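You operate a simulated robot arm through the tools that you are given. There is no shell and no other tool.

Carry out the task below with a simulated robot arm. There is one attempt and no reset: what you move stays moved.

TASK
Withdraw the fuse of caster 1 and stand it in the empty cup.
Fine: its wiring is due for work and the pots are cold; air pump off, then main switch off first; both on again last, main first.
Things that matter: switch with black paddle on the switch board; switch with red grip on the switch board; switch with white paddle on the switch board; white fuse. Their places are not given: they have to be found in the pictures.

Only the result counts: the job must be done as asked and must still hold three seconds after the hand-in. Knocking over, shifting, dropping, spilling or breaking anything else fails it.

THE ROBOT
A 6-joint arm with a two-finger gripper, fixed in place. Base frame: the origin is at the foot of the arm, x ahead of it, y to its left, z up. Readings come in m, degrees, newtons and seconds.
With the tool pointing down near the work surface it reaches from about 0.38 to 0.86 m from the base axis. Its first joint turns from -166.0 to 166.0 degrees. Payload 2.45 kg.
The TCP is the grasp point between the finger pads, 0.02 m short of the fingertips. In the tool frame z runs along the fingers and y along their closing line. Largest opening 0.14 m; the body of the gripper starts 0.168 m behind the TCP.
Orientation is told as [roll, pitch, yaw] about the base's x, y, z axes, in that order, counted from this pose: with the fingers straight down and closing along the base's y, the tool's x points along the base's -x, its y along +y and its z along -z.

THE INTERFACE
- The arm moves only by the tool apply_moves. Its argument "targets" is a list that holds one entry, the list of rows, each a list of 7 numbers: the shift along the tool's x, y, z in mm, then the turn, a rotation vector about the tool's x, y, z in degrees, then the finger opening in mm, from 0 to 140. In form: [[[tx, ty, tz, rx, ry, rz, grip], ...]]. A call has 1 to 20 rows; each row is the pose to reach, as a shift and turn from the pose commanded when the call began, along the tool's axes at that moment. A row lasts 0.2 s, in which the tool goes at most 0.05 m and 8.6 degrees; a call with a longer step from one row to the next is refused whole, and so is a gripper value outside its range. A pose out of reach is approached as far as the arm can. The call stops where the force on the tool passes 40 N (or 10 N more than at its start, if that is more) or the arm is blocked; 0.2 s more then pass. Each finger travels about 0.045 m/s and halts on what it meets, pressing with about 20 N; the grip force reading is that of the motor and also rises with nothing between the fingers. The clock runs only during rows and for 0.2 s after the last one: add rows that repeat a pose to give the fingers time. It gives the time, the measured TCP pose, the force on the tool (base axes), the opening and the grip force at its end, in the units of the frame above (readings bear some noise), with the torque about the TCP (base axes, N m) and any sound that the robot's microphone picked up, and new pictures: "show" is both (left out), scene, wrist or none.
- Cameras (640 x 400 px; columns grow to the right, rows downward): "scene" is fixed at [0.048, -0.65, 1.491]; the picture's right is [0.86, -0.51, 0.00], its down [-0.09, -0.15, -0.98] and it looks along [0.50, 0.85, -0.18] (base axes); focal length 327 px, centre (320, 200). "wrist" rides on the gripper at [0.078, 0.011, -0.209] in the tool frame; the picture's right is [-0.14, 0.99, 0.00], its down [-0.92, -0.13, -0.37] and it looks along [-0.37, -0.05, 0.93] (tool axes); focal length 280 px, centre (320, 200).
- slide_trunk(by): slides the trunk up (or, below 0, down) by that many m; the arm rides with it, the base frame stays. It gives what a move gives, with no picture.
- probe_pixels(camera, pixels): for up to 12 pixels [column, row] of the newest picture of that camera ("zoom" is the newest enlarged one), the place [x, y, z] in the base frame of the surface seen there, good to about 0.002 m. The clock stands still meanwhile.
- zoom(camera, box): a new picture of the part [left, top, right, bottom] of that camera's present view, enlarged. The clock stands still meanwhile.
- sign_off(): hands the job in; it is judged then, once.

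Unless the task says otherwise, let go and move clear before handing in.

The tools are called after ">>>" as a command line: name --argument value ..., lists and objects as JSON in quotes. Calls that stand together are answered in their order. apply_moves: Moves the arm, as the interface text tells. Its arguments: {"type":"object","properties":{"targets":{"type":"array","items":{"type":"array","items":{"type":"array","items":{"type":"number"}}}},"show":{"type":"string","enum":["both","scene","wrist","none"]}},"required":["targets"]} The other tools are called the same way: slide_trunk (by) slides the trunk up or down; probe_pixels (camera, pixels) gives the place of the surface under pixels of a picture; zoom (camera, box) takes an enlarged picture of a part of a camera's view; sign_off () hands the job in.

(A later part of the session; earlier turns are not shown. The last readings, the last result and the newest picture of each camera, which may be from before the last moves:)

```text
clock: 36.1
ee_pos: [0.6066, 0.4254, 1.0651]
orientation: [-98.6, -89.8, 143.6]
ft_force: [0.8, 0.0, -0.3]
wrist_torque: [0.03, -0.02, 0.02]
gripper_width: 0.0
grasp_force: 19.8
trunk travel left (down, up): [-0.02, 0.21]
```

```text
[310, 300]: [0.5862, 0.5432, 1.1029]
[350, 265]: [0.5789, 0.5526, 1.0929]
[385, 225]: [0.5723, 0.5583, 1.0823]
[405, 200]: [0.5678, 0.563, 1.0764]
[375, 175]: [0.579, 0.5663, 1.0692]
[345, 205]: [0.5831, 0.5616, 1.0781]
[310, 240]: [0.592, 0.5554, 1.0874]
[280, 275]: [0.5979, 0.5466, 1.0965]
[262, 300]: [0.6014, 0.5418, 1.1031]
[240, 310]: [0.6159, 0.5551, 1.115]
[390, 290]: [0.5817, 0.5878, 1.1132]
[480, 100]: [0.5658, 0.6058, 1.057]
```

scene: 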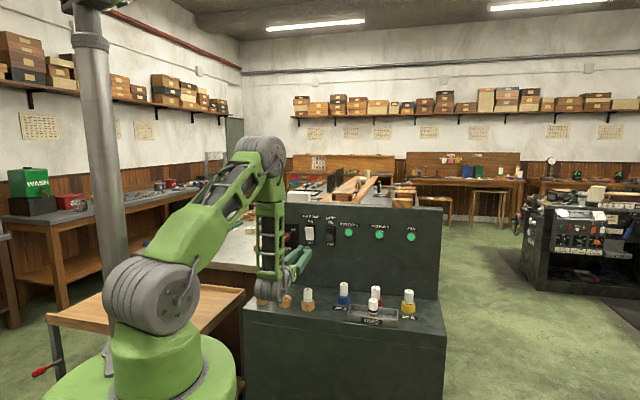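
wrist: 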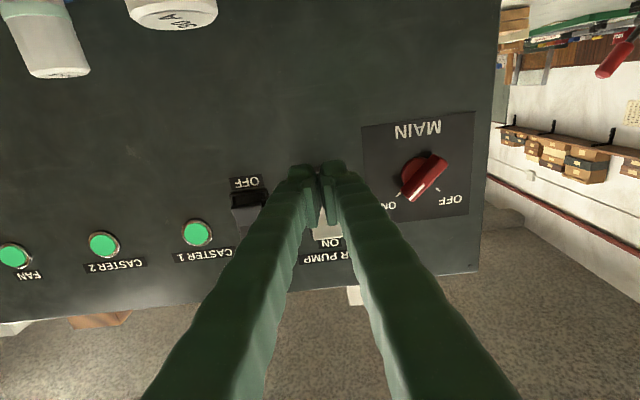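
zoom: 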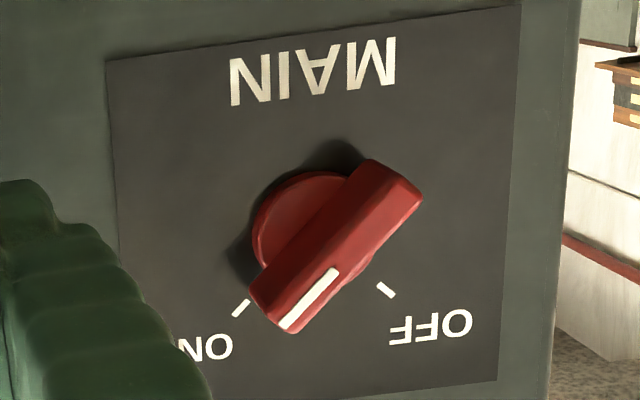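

Knob geometry: bar centre at s≈0.020, z≈1.0895, bar ≈11.5 mm wide at 45° (ON), front face p≈0.800, base disc p≈0.822. I'll slide left in front of it, roll the hand +45° so the fingers straddle the bar, and open to 34 mm.

>>> apply_moves --targets '[[[-4, 18, 2, 0, 0, 7.5, 10], [-8, 36, 5, 0, 0, 15, 20], [-12, 54, 7, 0, 0, 22.5, 34], [-16, 72, 10, 0, 0, 30, 34], [-20, 90, 12, 0, 0, 37.5, 34], [-24.4, 108, 15, 0, 0, 45, 34], [-24.4, 108, 15, 0, 0, 45, 34]]]'

```text
clock: 37.7
ee_pos: [0.5418, 0.5128, 1.0897]
orientation: [90.0, -45.1, -45.0]
ft_force: [-0.1, 0.3, 0.0]
wrist_torque: [-0.02, 0.0, -0.05]
gripper_width: 0.0338
grasp_force: 0.2
trunk travel left (down, up): [-0.02, 0.21]
```

scene: 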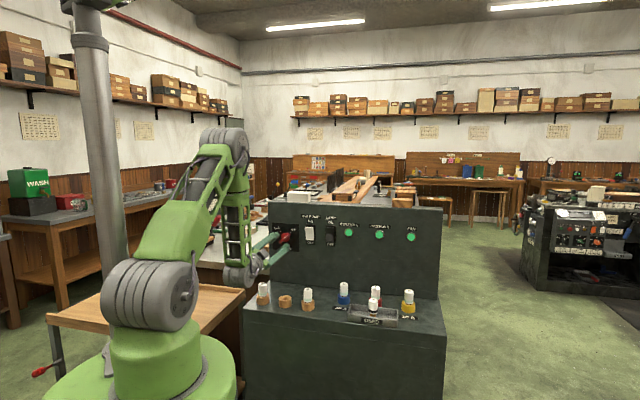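
wrist: 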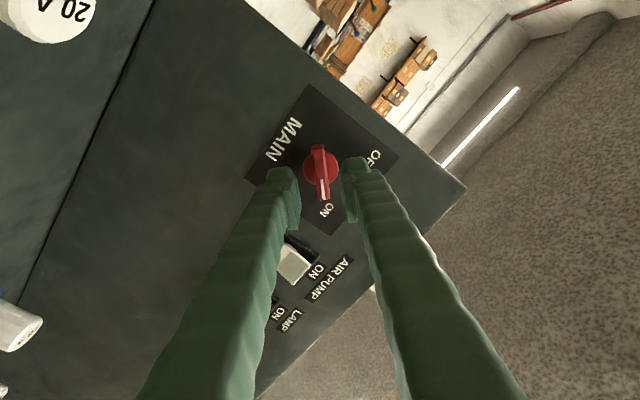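

The bar at wrist (322,172) is centred between the fingers and parallel to them. I advance 50 mm so the tips straddle the bar just short of the disc, then close to feel it.

>>> apply_moves --targets '[[[0, 0, 15, 0, 0, 0, 34], [0, 0, 30, 0, 0, 0, 34], [0, 0, 40, 0, 0, 0, 34], [0, 0, 46, 0, 0, 0, 34], [0, 0, 50, 0, 0, 0, 34], [0, 0, 50, 0, 0, 0, 20], [0, 0, 50, 0, 0, 0, 14], [0, 0, 50, 0, 0, 0, 8], [0, 0, 50, 0, 0, 0, 8]]]'

```text
clock: 39.7
ee_pos: [0.5757, 0.5496, 1.0906]
orientation: [90.2, -45.2, -45.2]
ft_force: [0.2, 5.5, 4.4]
wrist_torque: [0.0, 0.01, 0.07]
gripper_width: 0.0122
grasp_force: 36.0
trunk travel left (down, up): [-0.02, 0.21]
```

scene: 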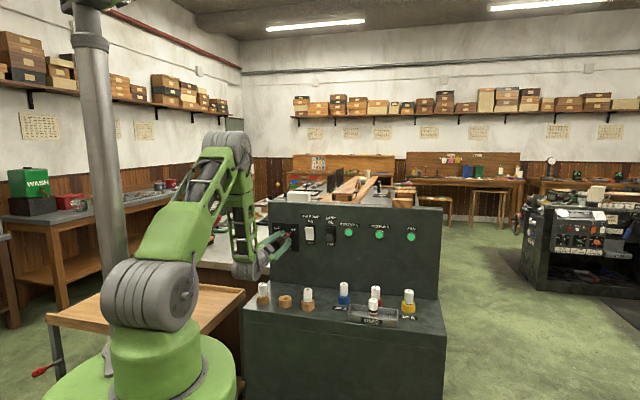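
wrist: 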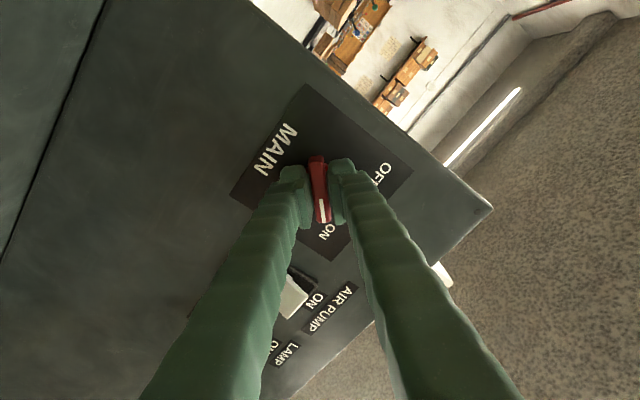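

The bar is held: opening 12.2 mm with only ~7 N side load, which shows my axis is about 2 mm off across the bar. I'll ease the fingers to 13.5 mm, trim 1.5 mm, and turn the knob 90° counter-clockwise (−z about the tool) to OFF with slight over-travel.

>>> apply_moves --targets '[[[0, 1.5, 0, 0, 0, 0, 13.5], [0, 1.5, 0, 0, 0, -7.5, 13.5], [0, 1.5, 0, 0, 0, -15, 13.5], [0, 1.5, 0, 0, 0, -22.5, 13.5], [0, 1.5, 0, 0, 0, -30, 13.5], [0, 1.5, 0, 0, 0, -37.5, 13.5], [0, 1.5, 0, 0, 0, -45, 13.5], [0, 1.5, 0, 0, 0, -52.5, 13.5], [0, 1.5, 0, 0, 0, -60, 13.5], [0, 1.5, 0, 0, 0, -67.5, 13.5], [0, 1.5, 0, 0, 0, -75, 13.5], [0, 1.5, 0, 0, 0, -82.5, 13.5], [0, 1.5, 0, 0, 0, -90, 13.5], [0, 1.5, 0, 0, 0, -92, 13.5]]]'

```text
clock: 42.7
ee_pos: [0.5757, 0.5482, 1.0897]
orientation: [-90.0, -42.7, 135.0]
ft_force: [-0.3, -0.4, -0.8]
wrist_torque: [0.03, 0.0, 0.04]
gripper_width: 0.0141
grasp_force: 0.9
trunk travel left (down, up): [-0.02, 0.21]
```

scene: 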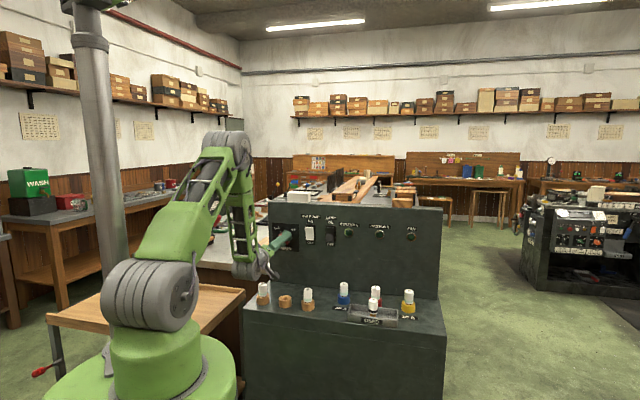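
wrist: 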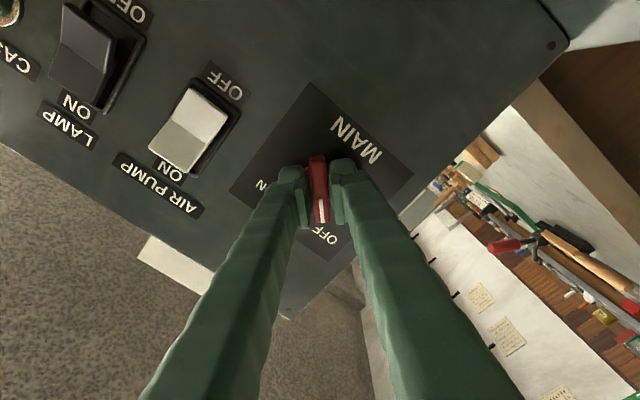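

All three lamps are dark and the knob's white mark points to OFF (wrist (320,210)). I open the fingers and back straight off, then verify.

>>> apply_moves --targets '[[[0, 0, 0, 0, 0, 0, 34], [0, 0, 0, 0, 0, 0, 34], [0, 0, -15, 0, 0, 0, 34], [0, 0, -35, 0, 0, 0, 34], [0, 0, -55, 0, 0, 0, 34], [0, 0, -55, 0, 0, 0, 34]]]'

>>> zoom --camera "wrist" --box '[200, 80, 460, 260]'

>>> zoom --camera "scene" --box '[260, 200, 440, 330]'

```text
clock: 44.1
ee_pos: [0.538, 0.5109, 1.0902]
orientation: [-90.2, -42.8, 135.0]
ft_force: [0.5, 0.4, 0.2]
wrist_torque: [0.01, 0.02, 0.0]
gripper_width: 0.0343
grasp_force: 0.1
trunk travel left (down, up): [-0.02, 0.21]
```

scene: 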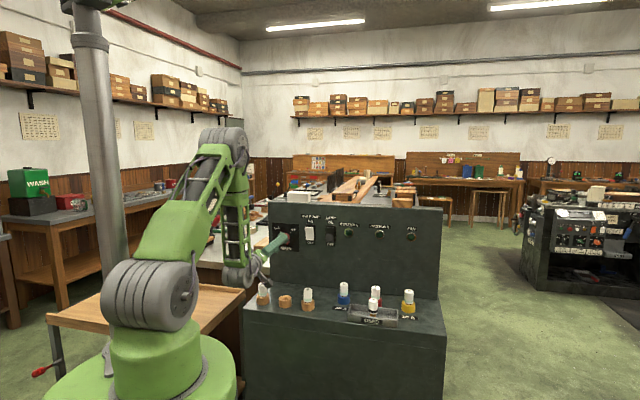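
wrist: 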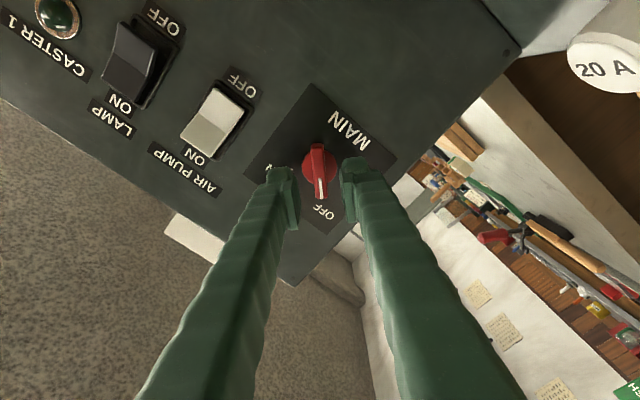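

```text
2.22 times, centred on (330, 170) of wrist
```

zoom: 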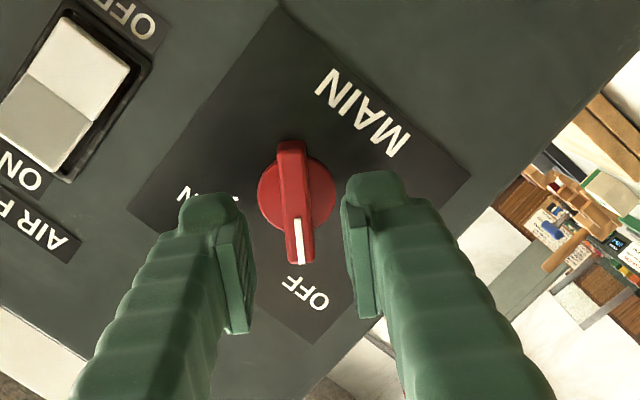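

```text
3.08 times, centred on (350, 265) of scene
```

zoom: 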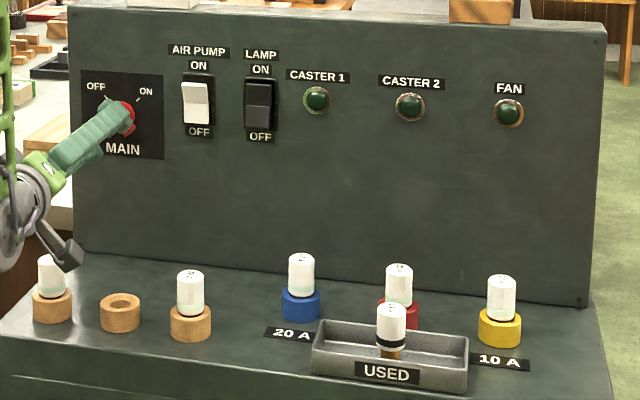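

MAIN is OFF and the air pump is OFF; lamps are dark. The blue socket (s≈0.294) lines up with the CASTER 1 lamp (s≈0.291). I'll probe the blue fuse, its socket and the empty cup in detail.

>>> zoom --camera "scene" --box '[325, 265, 375, 315]'

>>> probe_pixels --camera "zoom" --pixels '[[244, 215], [225, 215], [262, 215], [244, 260], [218, 270], [270, 270], [244, 320], [244, 350], [205, 370], [285, 370], [244, 400], [244, 460]]'

>>> zoom --camera "scene" --box '[255, 275, 320, 320]'

```text
8.00 times, centred on (350, 290) of scene
```

zoom: 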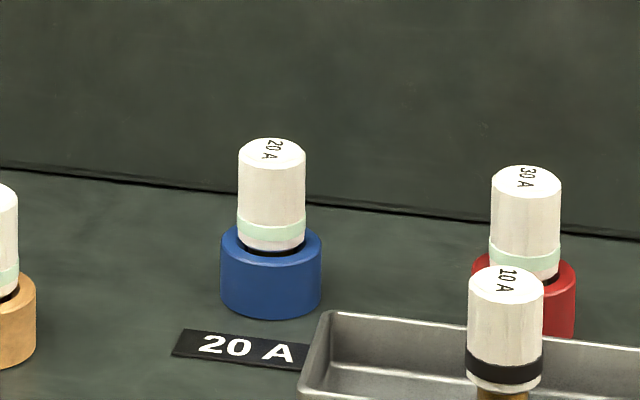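

```text
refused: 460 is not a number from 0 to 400
```

```text
8.89 times, centred on (288, 298) of scene
```

zoom: 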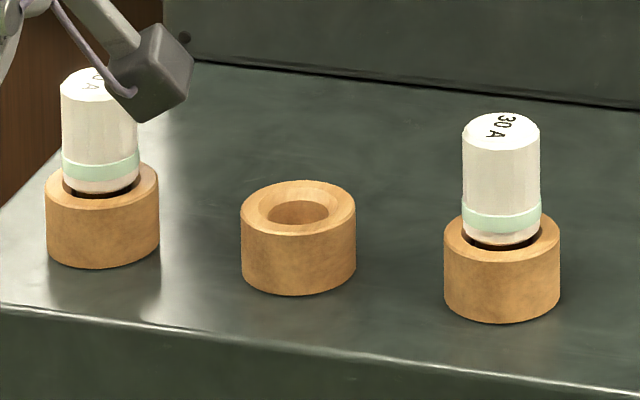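

The latest zoom shows the empty cup ring (centre ≈(299,210)) between the two spares. I'll probe that cup and the spares first, then the blue fuse.

>>> probe_pixels --camera "zoom" --pixels '[[255, 210], [342, 205], [298, 190], [298, 228], [300, 214], [298, 270], [250, 250], [348, 250], [298, 292], [503, 130], [503, 180], [100, 170]]'

>>> zoom --camera "scene" --box '[325, 270, 375, 305]'

```text
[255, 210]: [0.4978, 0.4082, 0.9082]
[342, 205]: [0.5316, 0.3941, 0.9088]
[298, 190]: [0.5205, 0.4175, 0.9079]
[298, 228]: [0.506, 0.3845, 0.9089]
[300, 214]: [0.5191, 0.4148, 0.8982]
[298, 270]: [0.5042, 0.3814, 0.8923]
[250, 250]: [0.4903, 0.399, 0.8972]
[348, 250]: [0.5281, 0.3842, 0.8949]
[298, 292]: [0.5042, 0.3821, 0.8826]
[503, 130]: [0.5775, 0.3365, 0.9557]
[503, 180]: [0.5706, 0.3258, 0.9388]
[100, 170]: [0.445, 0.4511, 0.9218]
```

```text
11.43 times, centred on (350, 288) of scene
```

zoom: 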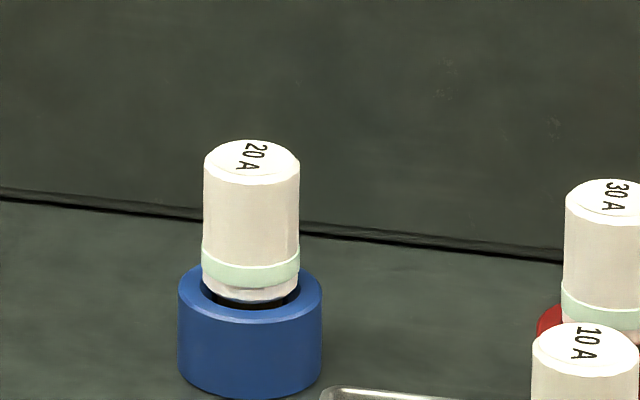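

Cup centre is about (0.514,0.401), rim z≈0.9085. Now I probe the blue fuse and its socket in this zoom.

>>> probe_pixels --camera "zoom" --pixels '[[251, 148], [215, 160], [290, 160], [251, 178], [251, 165], [251, 215], [210, 215], [293, 215], [251, 270], [251, 292], [251, 350], [251, 318]]'

>>> probe_pixels --camera "zoom" --pixels '[[190, 290], [312, 290], [251, 395], [130, 300], [240, 300], [290, 297], [251, 130], [600, 188], [600, 240], [575, 340], [575, 390], [550, 330]]'

```text
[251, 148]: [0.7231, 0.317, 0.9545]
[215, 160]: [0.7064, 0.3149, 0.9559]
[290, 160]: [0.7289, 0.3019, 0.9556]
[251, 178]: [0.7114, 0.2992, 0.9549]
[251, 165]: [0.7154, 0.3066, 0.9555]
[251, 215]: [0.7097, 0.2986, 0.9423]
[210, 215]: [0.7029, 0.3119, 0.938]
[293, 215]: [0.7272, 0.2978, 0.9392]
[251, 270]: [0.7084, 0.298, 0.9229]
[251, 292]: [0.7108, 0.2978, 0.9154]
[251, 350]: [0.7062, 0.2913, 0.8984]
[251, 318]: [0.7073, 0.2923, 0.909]
```

```text
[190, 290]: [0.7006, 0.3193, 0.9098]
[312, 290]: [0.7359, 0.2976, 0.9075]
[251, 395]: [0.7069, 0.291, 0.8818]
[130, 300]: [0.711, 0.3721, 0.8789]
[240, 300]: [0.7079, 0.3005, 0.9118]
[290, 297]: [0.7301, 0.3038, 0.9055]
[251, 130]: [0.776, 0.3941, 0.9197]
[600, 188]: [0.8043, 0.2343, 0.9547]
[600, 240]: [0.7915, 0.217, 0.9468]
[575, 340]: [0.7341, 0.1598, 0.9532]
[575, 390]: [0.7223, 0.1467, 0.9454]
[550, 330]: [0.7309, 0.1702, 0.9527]
```

Blue fuse centre ≈(0.7175,0.3083), top z≈0.9555, ~26 mm thick; socket top z≈0.910, ledge z≈0.879. Now I un-roll the hand and return to the neutral line s≈0.049 before pitching back down.

>>> apply_moves --targets '[[[1.6, -5.6, -1, 0, 0, 7.9, 34], [3.3, -11.2, -2, 0, 0, 15.7, 34], [4.9, -16.8, -3.5, 0, 0, 23.6, 40], [6.5, -22.4, -5, 0, 0, 31.5, 46], [8.2, -28, -6, 0, 0, 39.3, 50], [9.8, -33.6, -7, 0, 0, 47.2, 50], [9.8, -33.6, -7, 0, 0, 47.2, 50]]]' --show "wrist"

```text
clock: 45.7
ee_pos: [0.5547, 0.4836, 1.1081]
orientation: [96.8, -89.9, -52.0]
ft_force: [0.3, -0.3, 0.6]
wrist_torque: [0.02, -0.02, 0.04]
gripper_width: 0.0503
grasp_force: 0.1
trunk travel left (down, up): [-0.02, 0.21]
```

wrist: 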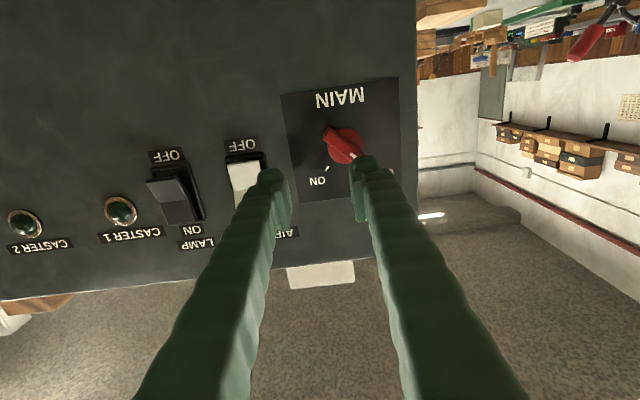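

Back on the neutral line: s≈0.050, p≈0.734, heading ≈44.8°. I reverse the in-plane pitch to bring the tool straight down again.

>>> apply_moves --targets '[[[-9.5, 0, -10, -0.1, 8.2, 0, 50], [-19, 0, -20, -0.2, 16.4, 0, 50], [-28.6, 0, -30, -0.2, 24.5, 0, 50], [-38, 0, -40, -0.2, 32.7, 0, 50], [-47.7, 0, -49.5, -0.2, 40.9, 0, 50], [-57, 0, -59.5, -0.2, 49.1, 0, 50], [-67, 0, -69.4, -0.2, 57.3, 0, 50], [-76, 0, -79, -0.2, 65.5, 0, 50], [-86, 0, -89, -0.2, 73.6, 0, 50], [-95.5, 0, -99, -0.2, 81.8, 0, 50], [-105, 0, -109, -0.2, 90, 0, 50], [-105, 0, -109, -0.2, 90, 0, 50]]]'

```text
clock: 48.3
ee_pos: [0.4766, 0.406, 1.2151]
orientation: [0.2, 0.0, 45.1]
ft_force: [0.2, -0.8, 0.3]
wrist_torque: [-0.01, 0.01, -0.02]
gripper_width: 0.05
grasp_force: 0.0
trunk travel left (down, up): [-0.02, 0.21]
```

scene: 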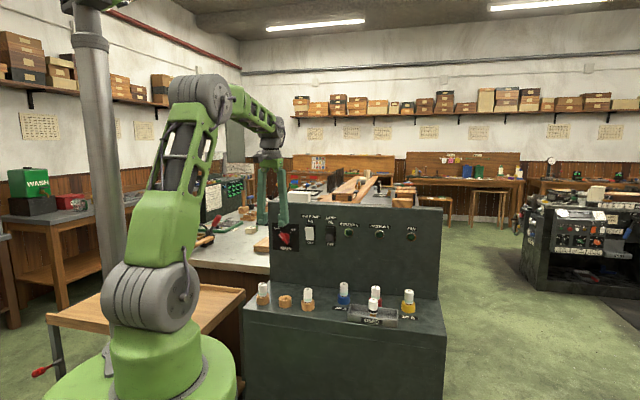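
wrist: 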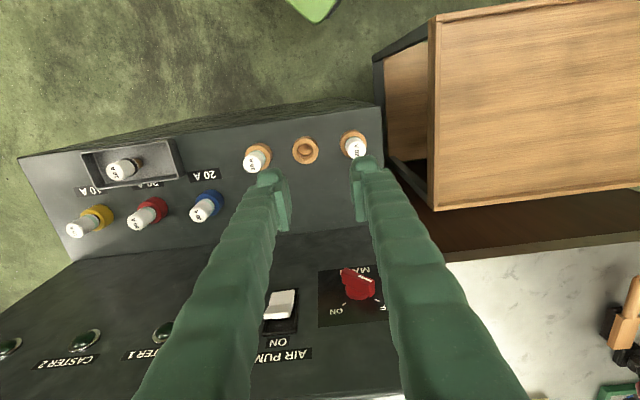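

Tool is straight down at (0.477,0.406,1.215). I move above the blue fuse (0.7175,0.3083), stopping at z≈1.06 for a look.

>>> apply_moves --targets '[[[-12.6, -30, 19, 0, 0, 0, 50], [-25.3, -60, 39, 0, 0, 0, 50], [-38, -90, 58, 0, 0, 0, 50], [-50.6, -120, 78, 0, 0, 0, 50], [-63, -150, 97, 0, 0, 0, 50], [-76, -180, 116, 0, 0, 0, 50], [-88.5, -210, 136, 0, 0, 0, 50], [-101, -239.5, 155, 0, 0, 0, 50], [-101, -239.5, 155, 0, 0, 0, 50]]]'

```text
clock: 50.3
ee_pos: [0.7187, 0.3083, 1.0582]
orientation: [0.2, -0.1, 45.2]
ft_force: [0.5, 0.3, -0.6]
wrist_torque: [0.03, 0.04, 0.0]
gripper_width: 0.05
grasp_force: 0.1
trunk travel left (down, up): [-0.02, 0.21]
```

scene: 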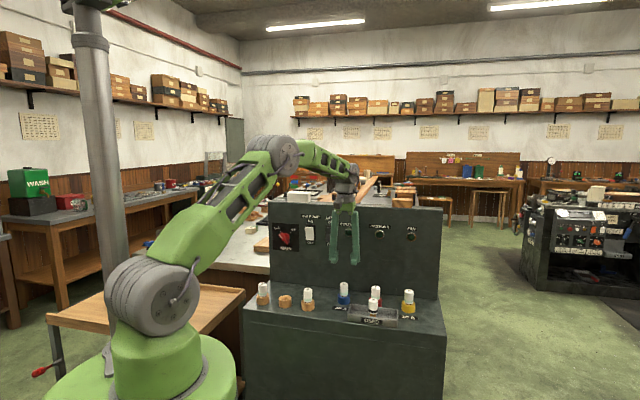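
wrist: 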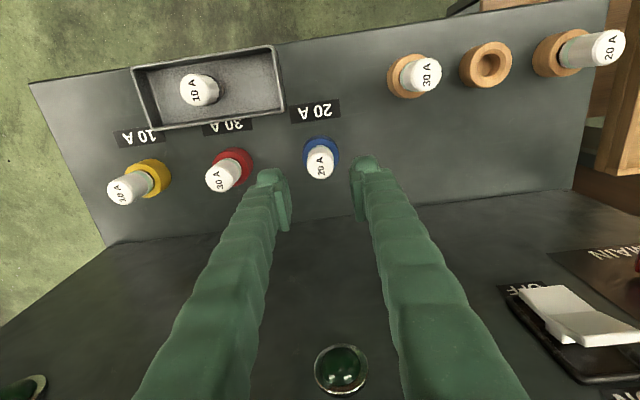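

The blue fuse shows at wrist (320,162), centred between the open fingers. I'll probe its top from here to refine the centre.

>>> zoom --camera "wrist" --box '[280, 120, 360, 190]'

>>> zoom --camera "scene" --box '[310, 180, 410, 320]'

```text
5.71 times, centred on (320, 155) of wrist
```

zoom: 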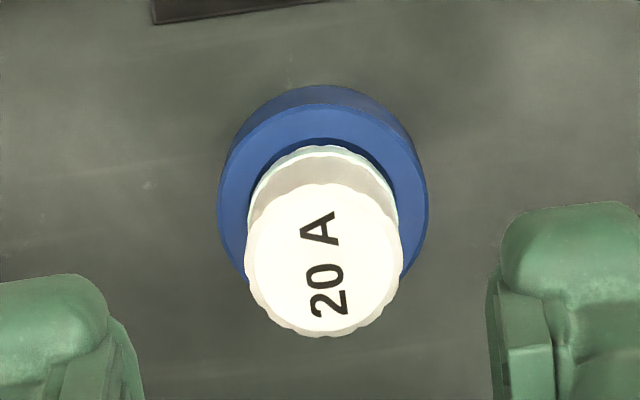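

```text
2.86 times, centred on (360, 250) of scene
```

zoom: 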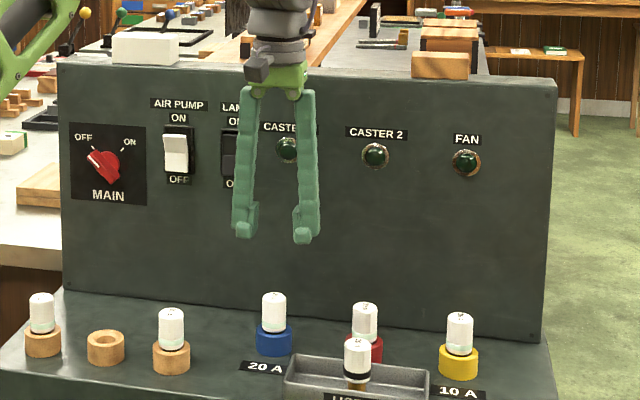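

I'll probe points just inside the edge of the fuse top in the wrist picture.

>>> probe_pixels --camera "wrist" --pixels '[[320.5, 165.9], [308.5, 165.7], [333, 165.7], [320.7, 154], [320.7, 177], [488, 65], [475, 65], [500, 65], [488, 53], [488, 78]]'

```text
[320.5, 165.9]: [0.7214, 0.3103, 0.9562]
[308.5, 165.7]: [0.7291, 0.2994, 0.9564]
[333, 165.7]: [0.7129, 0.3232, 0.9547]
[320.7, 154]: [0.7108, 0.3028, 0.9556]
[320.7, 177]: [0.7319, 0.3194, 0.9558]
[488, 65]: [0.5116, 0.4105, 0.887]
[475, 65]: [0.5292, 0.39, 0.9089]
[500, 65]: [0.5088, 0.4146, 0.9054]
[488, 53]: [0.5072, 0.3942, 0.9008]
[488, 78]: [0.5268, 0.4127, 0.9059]
```

Fuse centre refined to ≈(0.720,0.310), within 2 mm of the tool. I lower to z≈0.938 (tips ~8 mm above the socket) and close on the white body.

>>> apply_moves --targets '[[[-2, 0, 30, 0, 0, 0, 50], [-2, 0, 60, 0, 0, 0, 50], [-2, 0, 90, 0, 0, 0, 50], [-2, 0, 108, 0, 0, 0, 50], [-2, 0, 120, 0, 0, 0, 50], [-2, 0, 120, 0, 0, 0, 50]]]'

```text
clock: 51.7
ee_pos: [0.7198, 0.3101, 0.9388]
orientation: [0.2, 0.1, 45.1]
ft_force: [-0.1, -0.5, 0.3]
wrist_torque: [-0.01, 0.01, 0.02]
gripper_width: 0.0497
grasp_force: 0.1
trunk travel left (down, up): [-0.02, 0.21]
```

scene: 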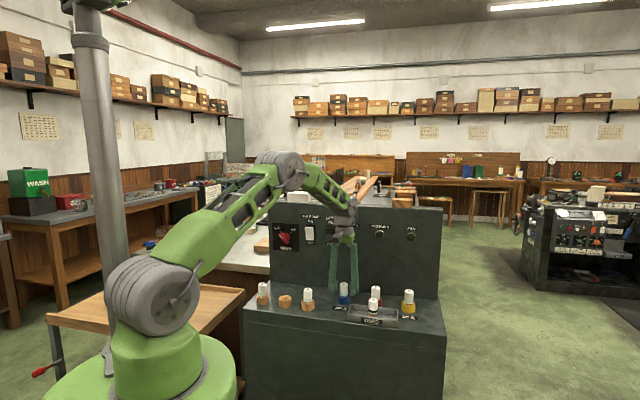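
wrist: 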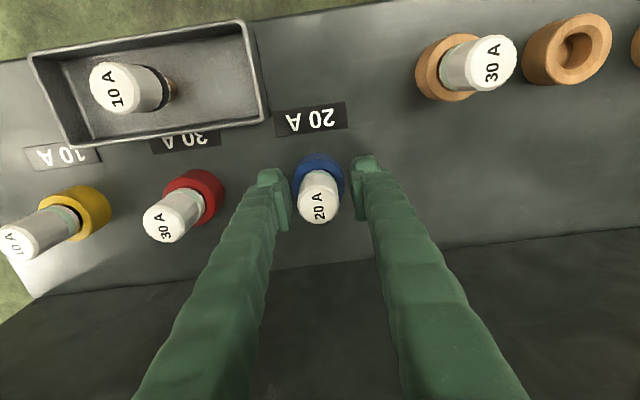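

The fuse stands between the fingers (wrist (318,200)) and the tips are clear of the socket. I close the fingers on it.

>>> apply_moves --targets '[[[0, 0, 0, 0, 0, 0, 36], [0, 0, 0, 0, 0, 0, 20], [0, 0, 0, 0, 0, 0, 15], [0, 0, 0, 0, 0, 0, 15]]]' --show "wrist"

```text
clock: 52.7
ee_pos: [0.7193, 0.31, 0.9384]
orientation: [0.1, 0.1, 45.1]
ft_force: [6.7, -6.6, 0.6]
wrist_torque: [-0.11, -0.05, -0.07]
gripper_width: 0.0298
grasp_force: 19.9
trunk travel left (down, up): [-0.02, 0.21]
```

wrist: 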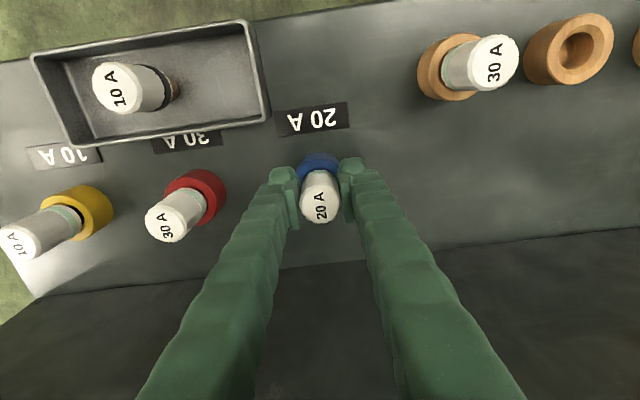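

Grip stopped at 29.8 mm with ~9 N pushing the tool toward +r, so the fuse sits slightly to the +r side. I'll shift about 1.5 mm that way and let the fingers settle.

>>> apply_moves --targets '[[[0, -0.7, 0, 0, 0, 0, 15], [0, -1.5, 0, 0, 0, 0, 15], [0, -1.5, 0, 0, 0, 0, 15]]]' --show "wrist"

>>> zoom --camera "wrist" --box '[260, 140, 380, 240]'

```text
clock: 53.5
ee_pos: [0.7192, 0.3094, 0.9395]
orientation: [0.2, 0.0, 45.1]
ft_force: [3.6, -3.1, -0.6]
wrist_torque: [0.01, -0.05, 0.0]
gripper_width: 0.0298
grasp_force: 19.8
trunk travel left (down, up): [-0.02, 0.21]
```

wrist: 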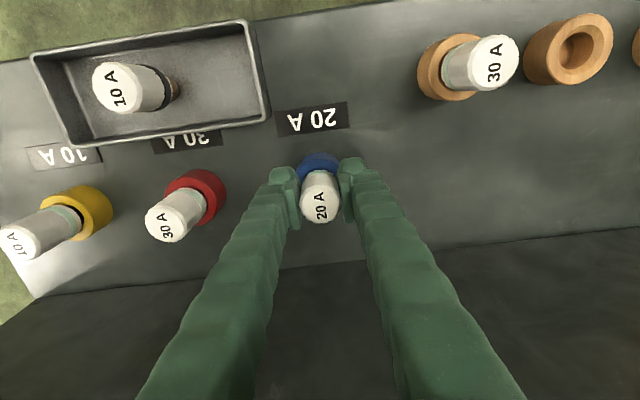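

```text
4.00 times, centred on (320, 190) of wrist
```

zoom: 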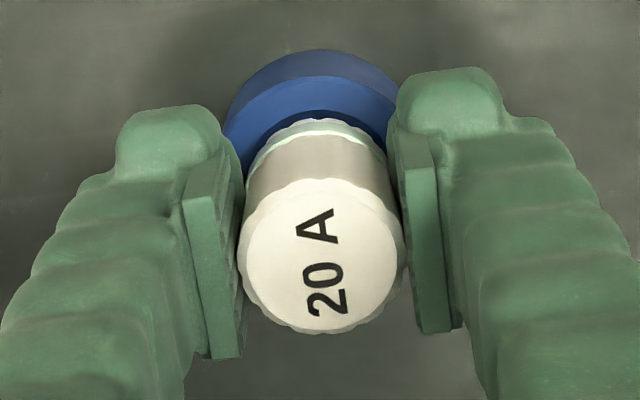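

Side load is down to ~5 N and both pads hold the fuse (29.8 mm). I pull straight up in small steps.

>>> apply_moves --targets '[[[0, -1.5, -3, 0, 0, 0, 12], [0, -1.5, -6, 0, 0, 0, 12], [0, -1.5, -10, 0, 0, 0, 12], [0, -1.5, -16, 0, 0, 0, 12], [0, -1.5, -24, 0, 0, 0, 12], [0, -1.5, -32, 0, 0, 0, 12]]]'

```text
clock: 54.9
ee_pos: [0.7195, 0.3098, 0.9714]
orientation: [0.2, 0.0, 45.1]
ft_force: [-0.6, -0.5, -0.9]
wrist_torque: [0.02, 0.04, -0.03]
gripper_width: 0.0298
grasp_force: 20.1
trunk travel left (down, up): [-0.02, 0.21]
```

scene: 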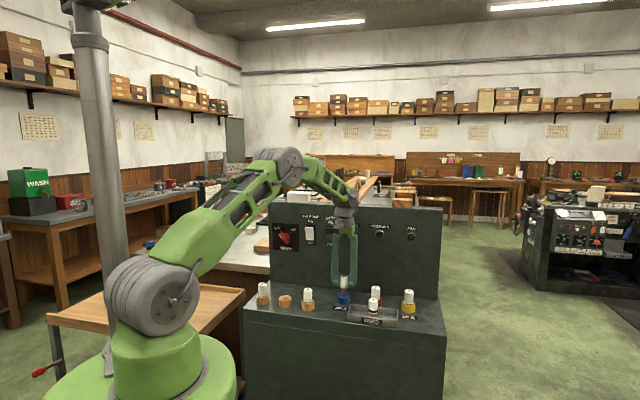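
wrist: 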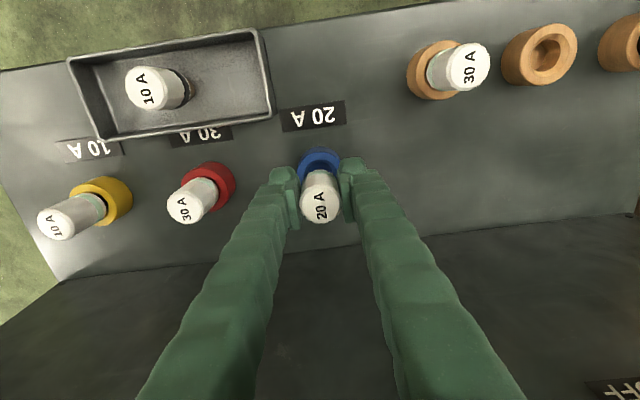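

The fuse is coming up with the hand, and load on the tool is near zero. I lift another 90 mm to clear everything.

>>> apply_moves --targets '[[[0, 0, -15, 0, 0, 0, 12], [0, 0, -35, 0, 0, 0, 12], [0, 0, -60, 0, 0, 0, 12], [0, 0, -90, 0, 0, 0, 12], [0, 0, -90, 0, 0, 0, 12]]]'

>>> zoom --camera "scene" --box '[300, 220, 400, 320]'

```text
clock: 56.1
ee_pos: [0.7204, 0.3099, 1.059]
orientation: [0.2, 0.0, 45.1]
ft_force: [0.2, -0.2, 0.3]
wrist_torque: [0.0, 0.0, 0.01]
gripper_width: 0.0298
grasp_force: 20.3
trunk travel left (down, up): [-0.02, 0.21]
```

scene: 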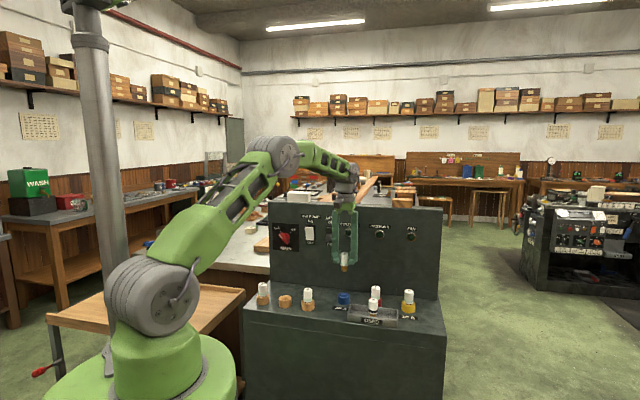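
wrist: 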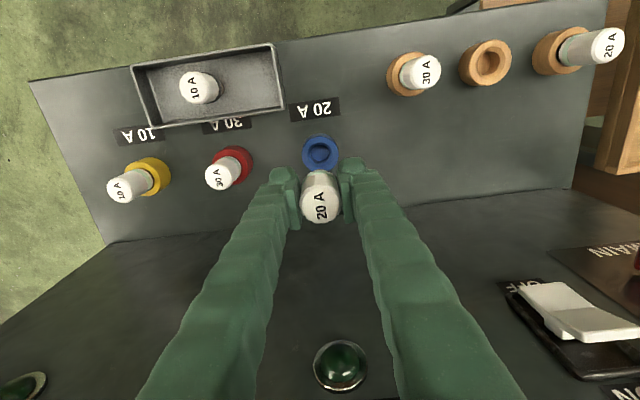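

```text
4.00 times, centred on (350, 270) of scene
```

zoom: 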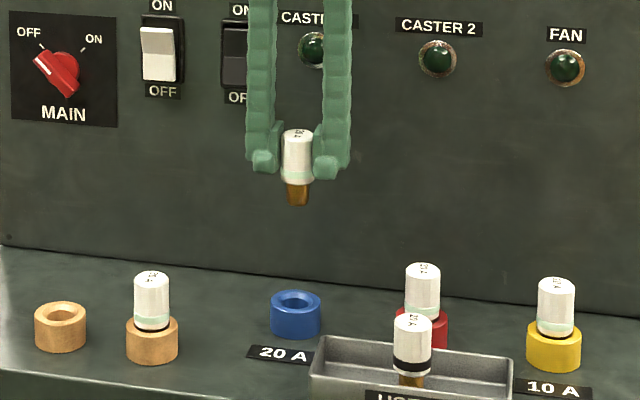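

The fuse is out, brass foot visible, and the blue socket is empty. To place it accurately I'll measure the socket and the cup the same way and use their difference.

>>> zoom --camera "scene" --box '[325, 285, 365, 310]'

>>> zoom --camera "wrist" --box '[440, 30, 540, 100]'

>>> zoom --camera "wrist" --box '[280, 120, 360, 180]'

>>> zoom --camera "scene" --box '[265, 288, 305, 313]'

```text
16.00 times, centred on (345, 298) of scene
```

zoom: 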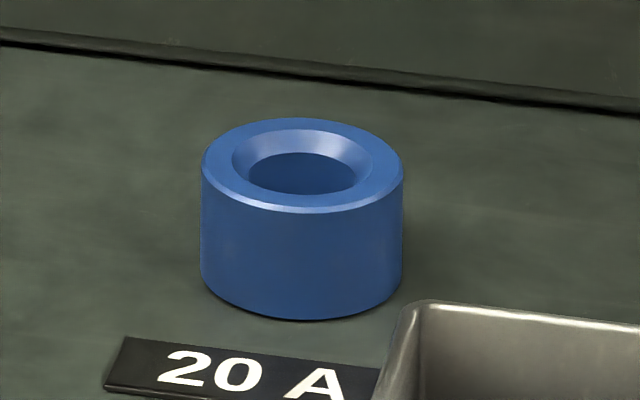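

```text
5.71 times, centred on (490, 65) of wrist
```

zoom: 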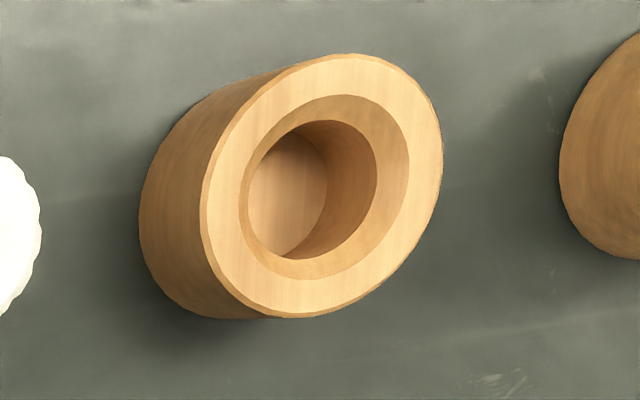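

```text
6.67 times, centred on (320, 150) of wrist
```

zoom: 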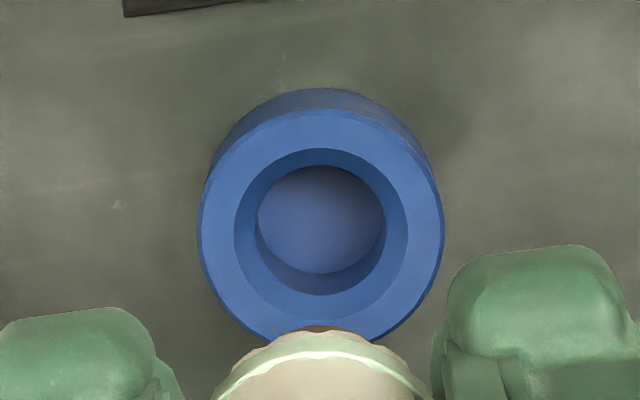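

```text
16.00 times, centred on (285, 300) of scene
```

zoom: 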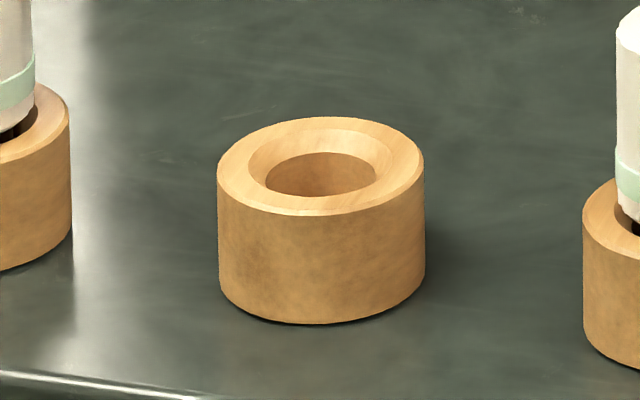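

Socket and cup have the same chamfered shape. I'll probe four matching points on each rim, cup first in this zoom.

>>> probe_pixels --camera "zoom" --pixels '[[233, 165], [408, 165], [320, 121], [320, 204], [260, 132], [381, 130], [255, 196], [385, 196]]'

>>> zoom --camera "scene" --box '[325, 285, 365, 310]'

>>> probe_pixels --camera "zoom" --pixels '[[216, 165], [388, 165], [302, 122], [302, 203], [242, 132], [362, 132], [238, 196], [366, 196]]'

>>> zoom --camera "wrist" --box '[440, 30, 540, 100]'

>>> probe_pixels --camera "zoom" --pixels '[[225, 205], [425, 165], [340, 70], [300, 300], [258, 110], [395, 270], [400, 85], [235, 270]]'

>>> zoom --camera "wrist" --box '[280, 120, 360, 180]'

>>> probe_pixels --camera "zoom" --pixels '[[217, 222], [425, 222], [321, 130], [240, 290], [400, 290], [250, 155], [392, 155], [320, 310]]'

```text
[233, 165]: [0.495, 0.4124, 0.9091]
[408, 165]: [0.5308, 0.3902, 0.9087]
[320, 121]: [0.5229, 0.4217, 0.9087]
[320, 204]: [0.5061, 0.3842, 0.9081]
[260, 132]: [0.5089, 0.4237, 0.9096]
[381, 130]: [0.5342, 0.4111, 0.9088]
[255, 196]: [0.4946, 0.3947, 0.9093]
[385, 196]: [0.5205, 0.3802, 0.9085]
```

```text
16.00 times, centred on (345, 298) of scene
```

zoom: 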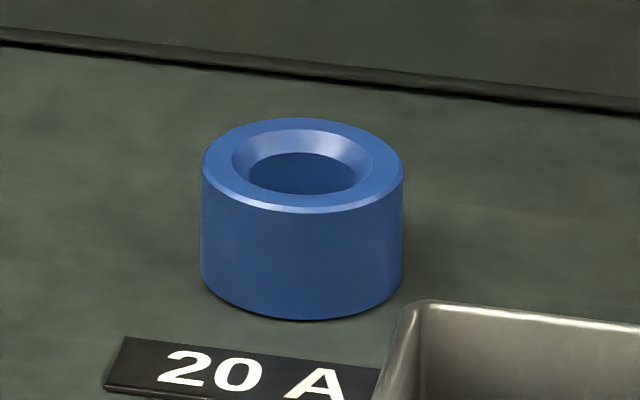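

```text
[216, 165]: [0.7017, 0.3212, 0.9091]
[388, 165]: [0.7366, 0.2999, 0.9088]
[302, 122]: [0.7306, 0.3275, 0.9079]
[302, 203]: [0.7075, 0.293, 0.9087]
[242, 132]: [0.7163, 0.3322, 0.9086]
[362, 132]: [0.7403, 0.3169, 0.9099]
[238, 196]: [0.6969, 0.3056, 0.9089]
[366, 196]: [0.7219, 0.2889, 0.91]
```

```text
5.71 times, centred on (490, 65) of wrist
```

zoom: 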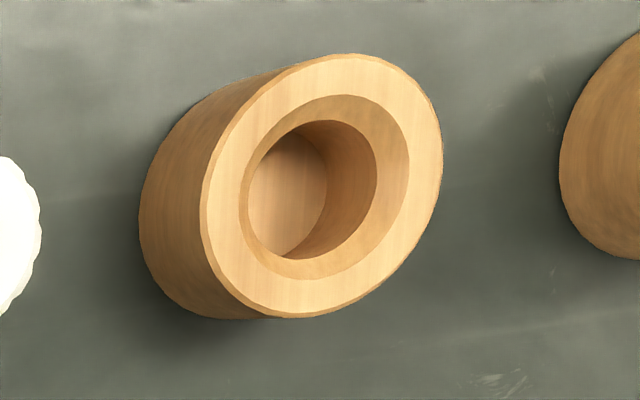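

```text
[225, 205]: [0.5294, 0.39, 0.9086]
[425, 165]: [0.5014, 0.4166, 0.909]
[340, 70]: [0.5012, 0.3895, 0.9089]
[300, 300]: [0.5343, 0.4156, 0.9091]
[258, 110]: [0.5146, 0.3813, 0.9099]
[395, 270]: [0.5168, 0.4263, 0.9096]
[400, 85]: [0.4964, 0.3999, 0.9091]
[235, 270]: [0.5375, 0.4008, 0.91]
```

```text
6.67 times, centred on (320, 150) of wrist
```

zoom: 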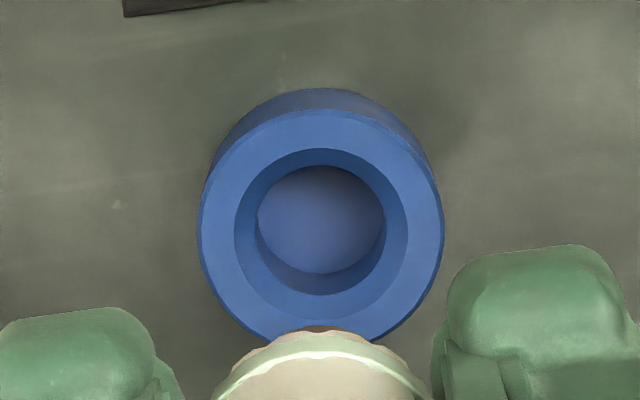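

```text
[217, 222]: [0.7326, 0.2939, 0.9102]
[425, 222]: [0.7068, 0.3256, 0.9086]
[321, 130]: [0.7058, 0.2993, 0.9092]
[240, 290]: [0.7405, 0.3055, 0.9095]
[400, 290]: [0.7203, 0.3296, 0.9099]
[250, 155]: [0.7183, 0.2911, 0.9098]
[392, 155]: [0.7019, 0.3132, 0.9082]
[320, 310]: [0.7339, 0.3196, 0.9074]
```

Socket centre ≈(0.7195,0.3102), which agrees with the grasp; cup centre ≈(0.515,0.402). I carry the fuse over at the same height to above the cup.

>>> apply_moves --targets '[[[13.4, 35, 0, 0, 0, 0, 12], [26.7, 70, 0, 0, 0, 0, 12], [40, 105, 0, 0, 0, 0, 12], [53.5, 140, 0, 0, 0, 0, 12], [66.8, 175, 0, 0, 0, 0, 12], [80.2, 210, 0, 0, 0, 0, 12], [80.2, 210, 0, 0, 0, 0, 12]]]'

```text
clock: 57.7
ee_pos: [0.5144, 0.4017, 1.0612]
orientation: [0.1, 0.1, 45.1]
ft_force: [0.0, 0.2, 0.3]
wrist_torque: [-0.06, -0.06, 0.0]
gripper_width: 0.0298
grasp_force: 20.2
trunk travel left (down, up): [-0.02, 0.21]
```

scene: 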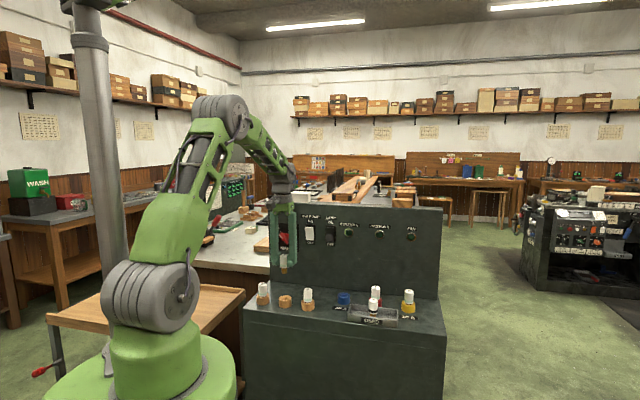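
wrist: 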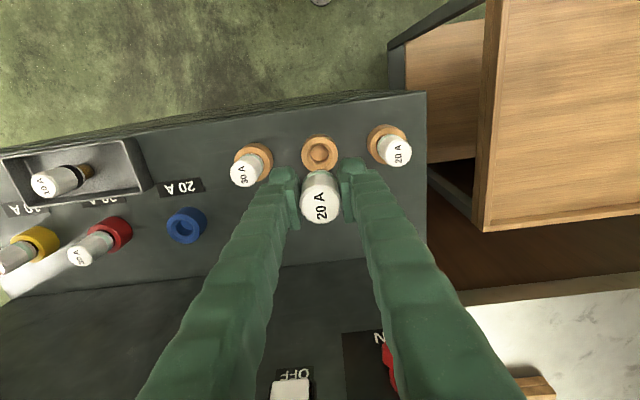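

The cup appears at wrist (320,153), the same place the socket did when the fuse was directly above it. I'll compare with the identical zoom for fine alignment.

>>> zoom --camera "wrist" --box '[280, 120, 360, 180]'

>>> probe_pixels --camera "zoom" --pixels '[[217, 222], [425, 222], [321, 130], [240, 290], [400, 290], [250, 155], [392, 155]]'

```text
6.67 times, centred on (320, 150) of wrist
```

zoom: 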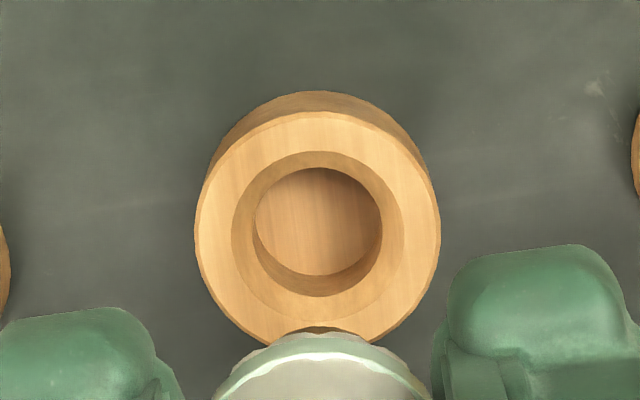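

```text
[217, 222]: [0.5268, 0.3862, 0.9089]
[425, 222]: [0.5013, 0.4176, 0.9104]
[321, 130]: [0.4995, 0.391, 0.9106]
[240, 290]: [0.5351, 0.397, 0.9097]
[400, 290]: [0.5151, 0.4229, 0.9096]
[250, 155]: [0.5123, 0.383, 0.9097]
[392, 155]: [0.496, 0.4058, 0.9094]
```

The cup is only ~0.6 mm toward +r compared with the socket picture. I trim that and lower to just above insertion depth, then check.

>>> apply_moves --targets '[[[-0.3, -0.6, 25, 0, 0, 0, 12], [-0.3, -0.6, 50, 0, 0, 0, 12], [-0.3, -0.6, 75, 0, 0, 0, 12], [-0.3, -0.6, 90, 0, 0, 0, 12], [-0.3, -0.6, 90, 0, 0, 0, 12]]]'

>>> zoom --camera "scene" --box '[255, 260, 325, 320]'

```text
clock: 58.9
ee_pos: [0.5165, 0.3992, 0.971]
orientation: [0.2, 0.1, 45.1]
ft_force: [0.1, 0.6, -0.9]
wrist_torque: [0.03, 0.02, -0.01]
gripper_width: 0.0299
grasp_force: 20.8
trunk travel left (down, up): [-0.02, 0.21]
```

scene: 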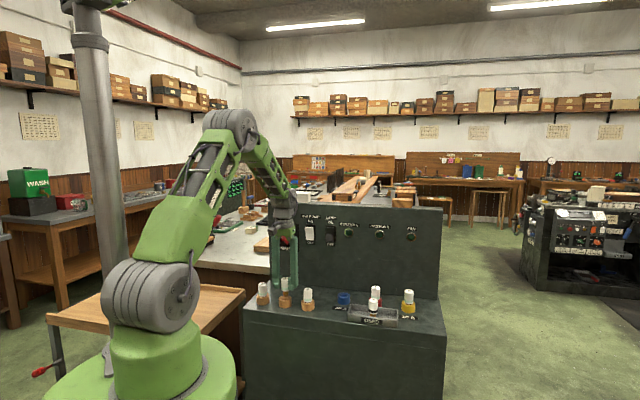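
wrist: 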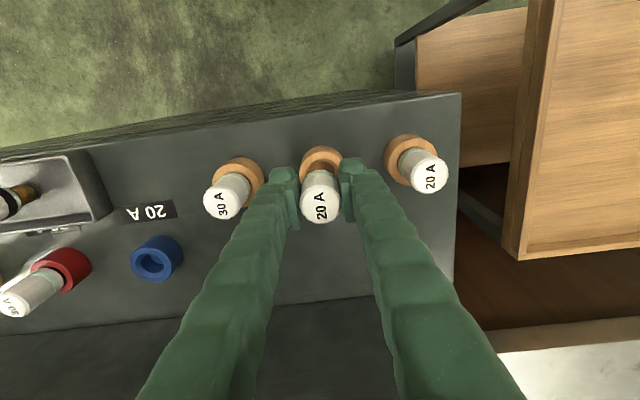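

```text
6.67 times, centred on (290, 290) of scene
```

zoom: 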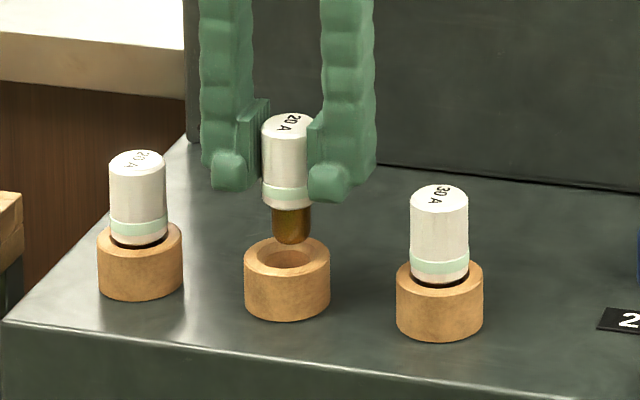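

The brass foot hangs just above the cup hole in the scene zoom. The position reading shifted by ~2 mm, so I'll hold one step and re-read, with a close wrist view.

>>> apply_moves --targets '[[[0, 0, 0, 0, 0, 0, 12], [0, 0, 0, 0, 0, 0, 12]]]' --show "wrist"

>>> zoom --camera "wrist" --box '[280, 130, 360, 180]'

>>> zoom --camera "scene" --box '[270, 280, 302, 310]'

```text
clock: 59.5
ee_pos: [0.5164, 0.3999, 0.9713]
orientation: [0.2, 0.0, 45.1]
ft_force: [-0.3, 0.0, -0.2]
wrist_torque: [-0.01, -0.01, 0.04]
gripper_width: 0.03
grasp_force: 20.2
trunk travel left (down, up): [-0.02, 0.21]
```

wrist: 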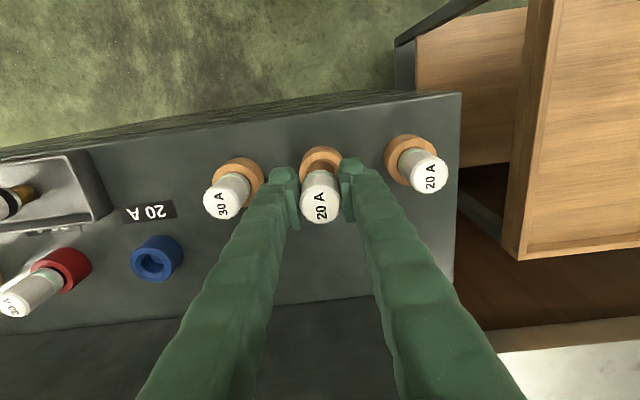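

```text
8.00 times, centred on (320, 155) of wrist
```

zoom: 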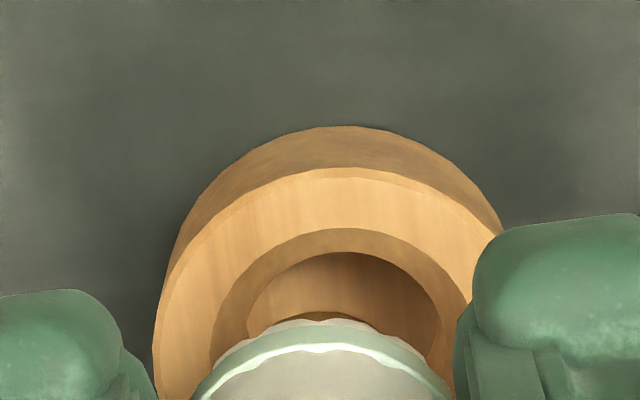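

```text
13.33 times, centred on (286, 295) of scene
```

zoom: 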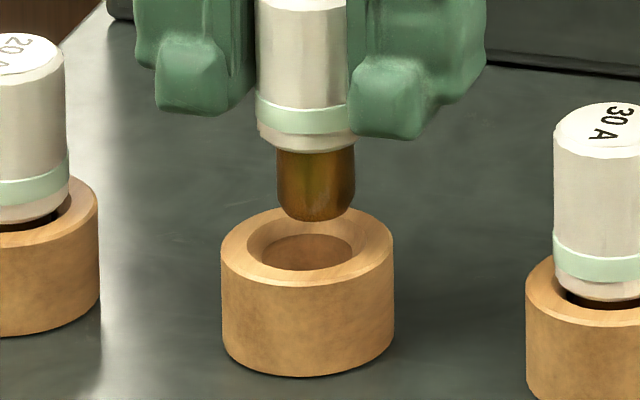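

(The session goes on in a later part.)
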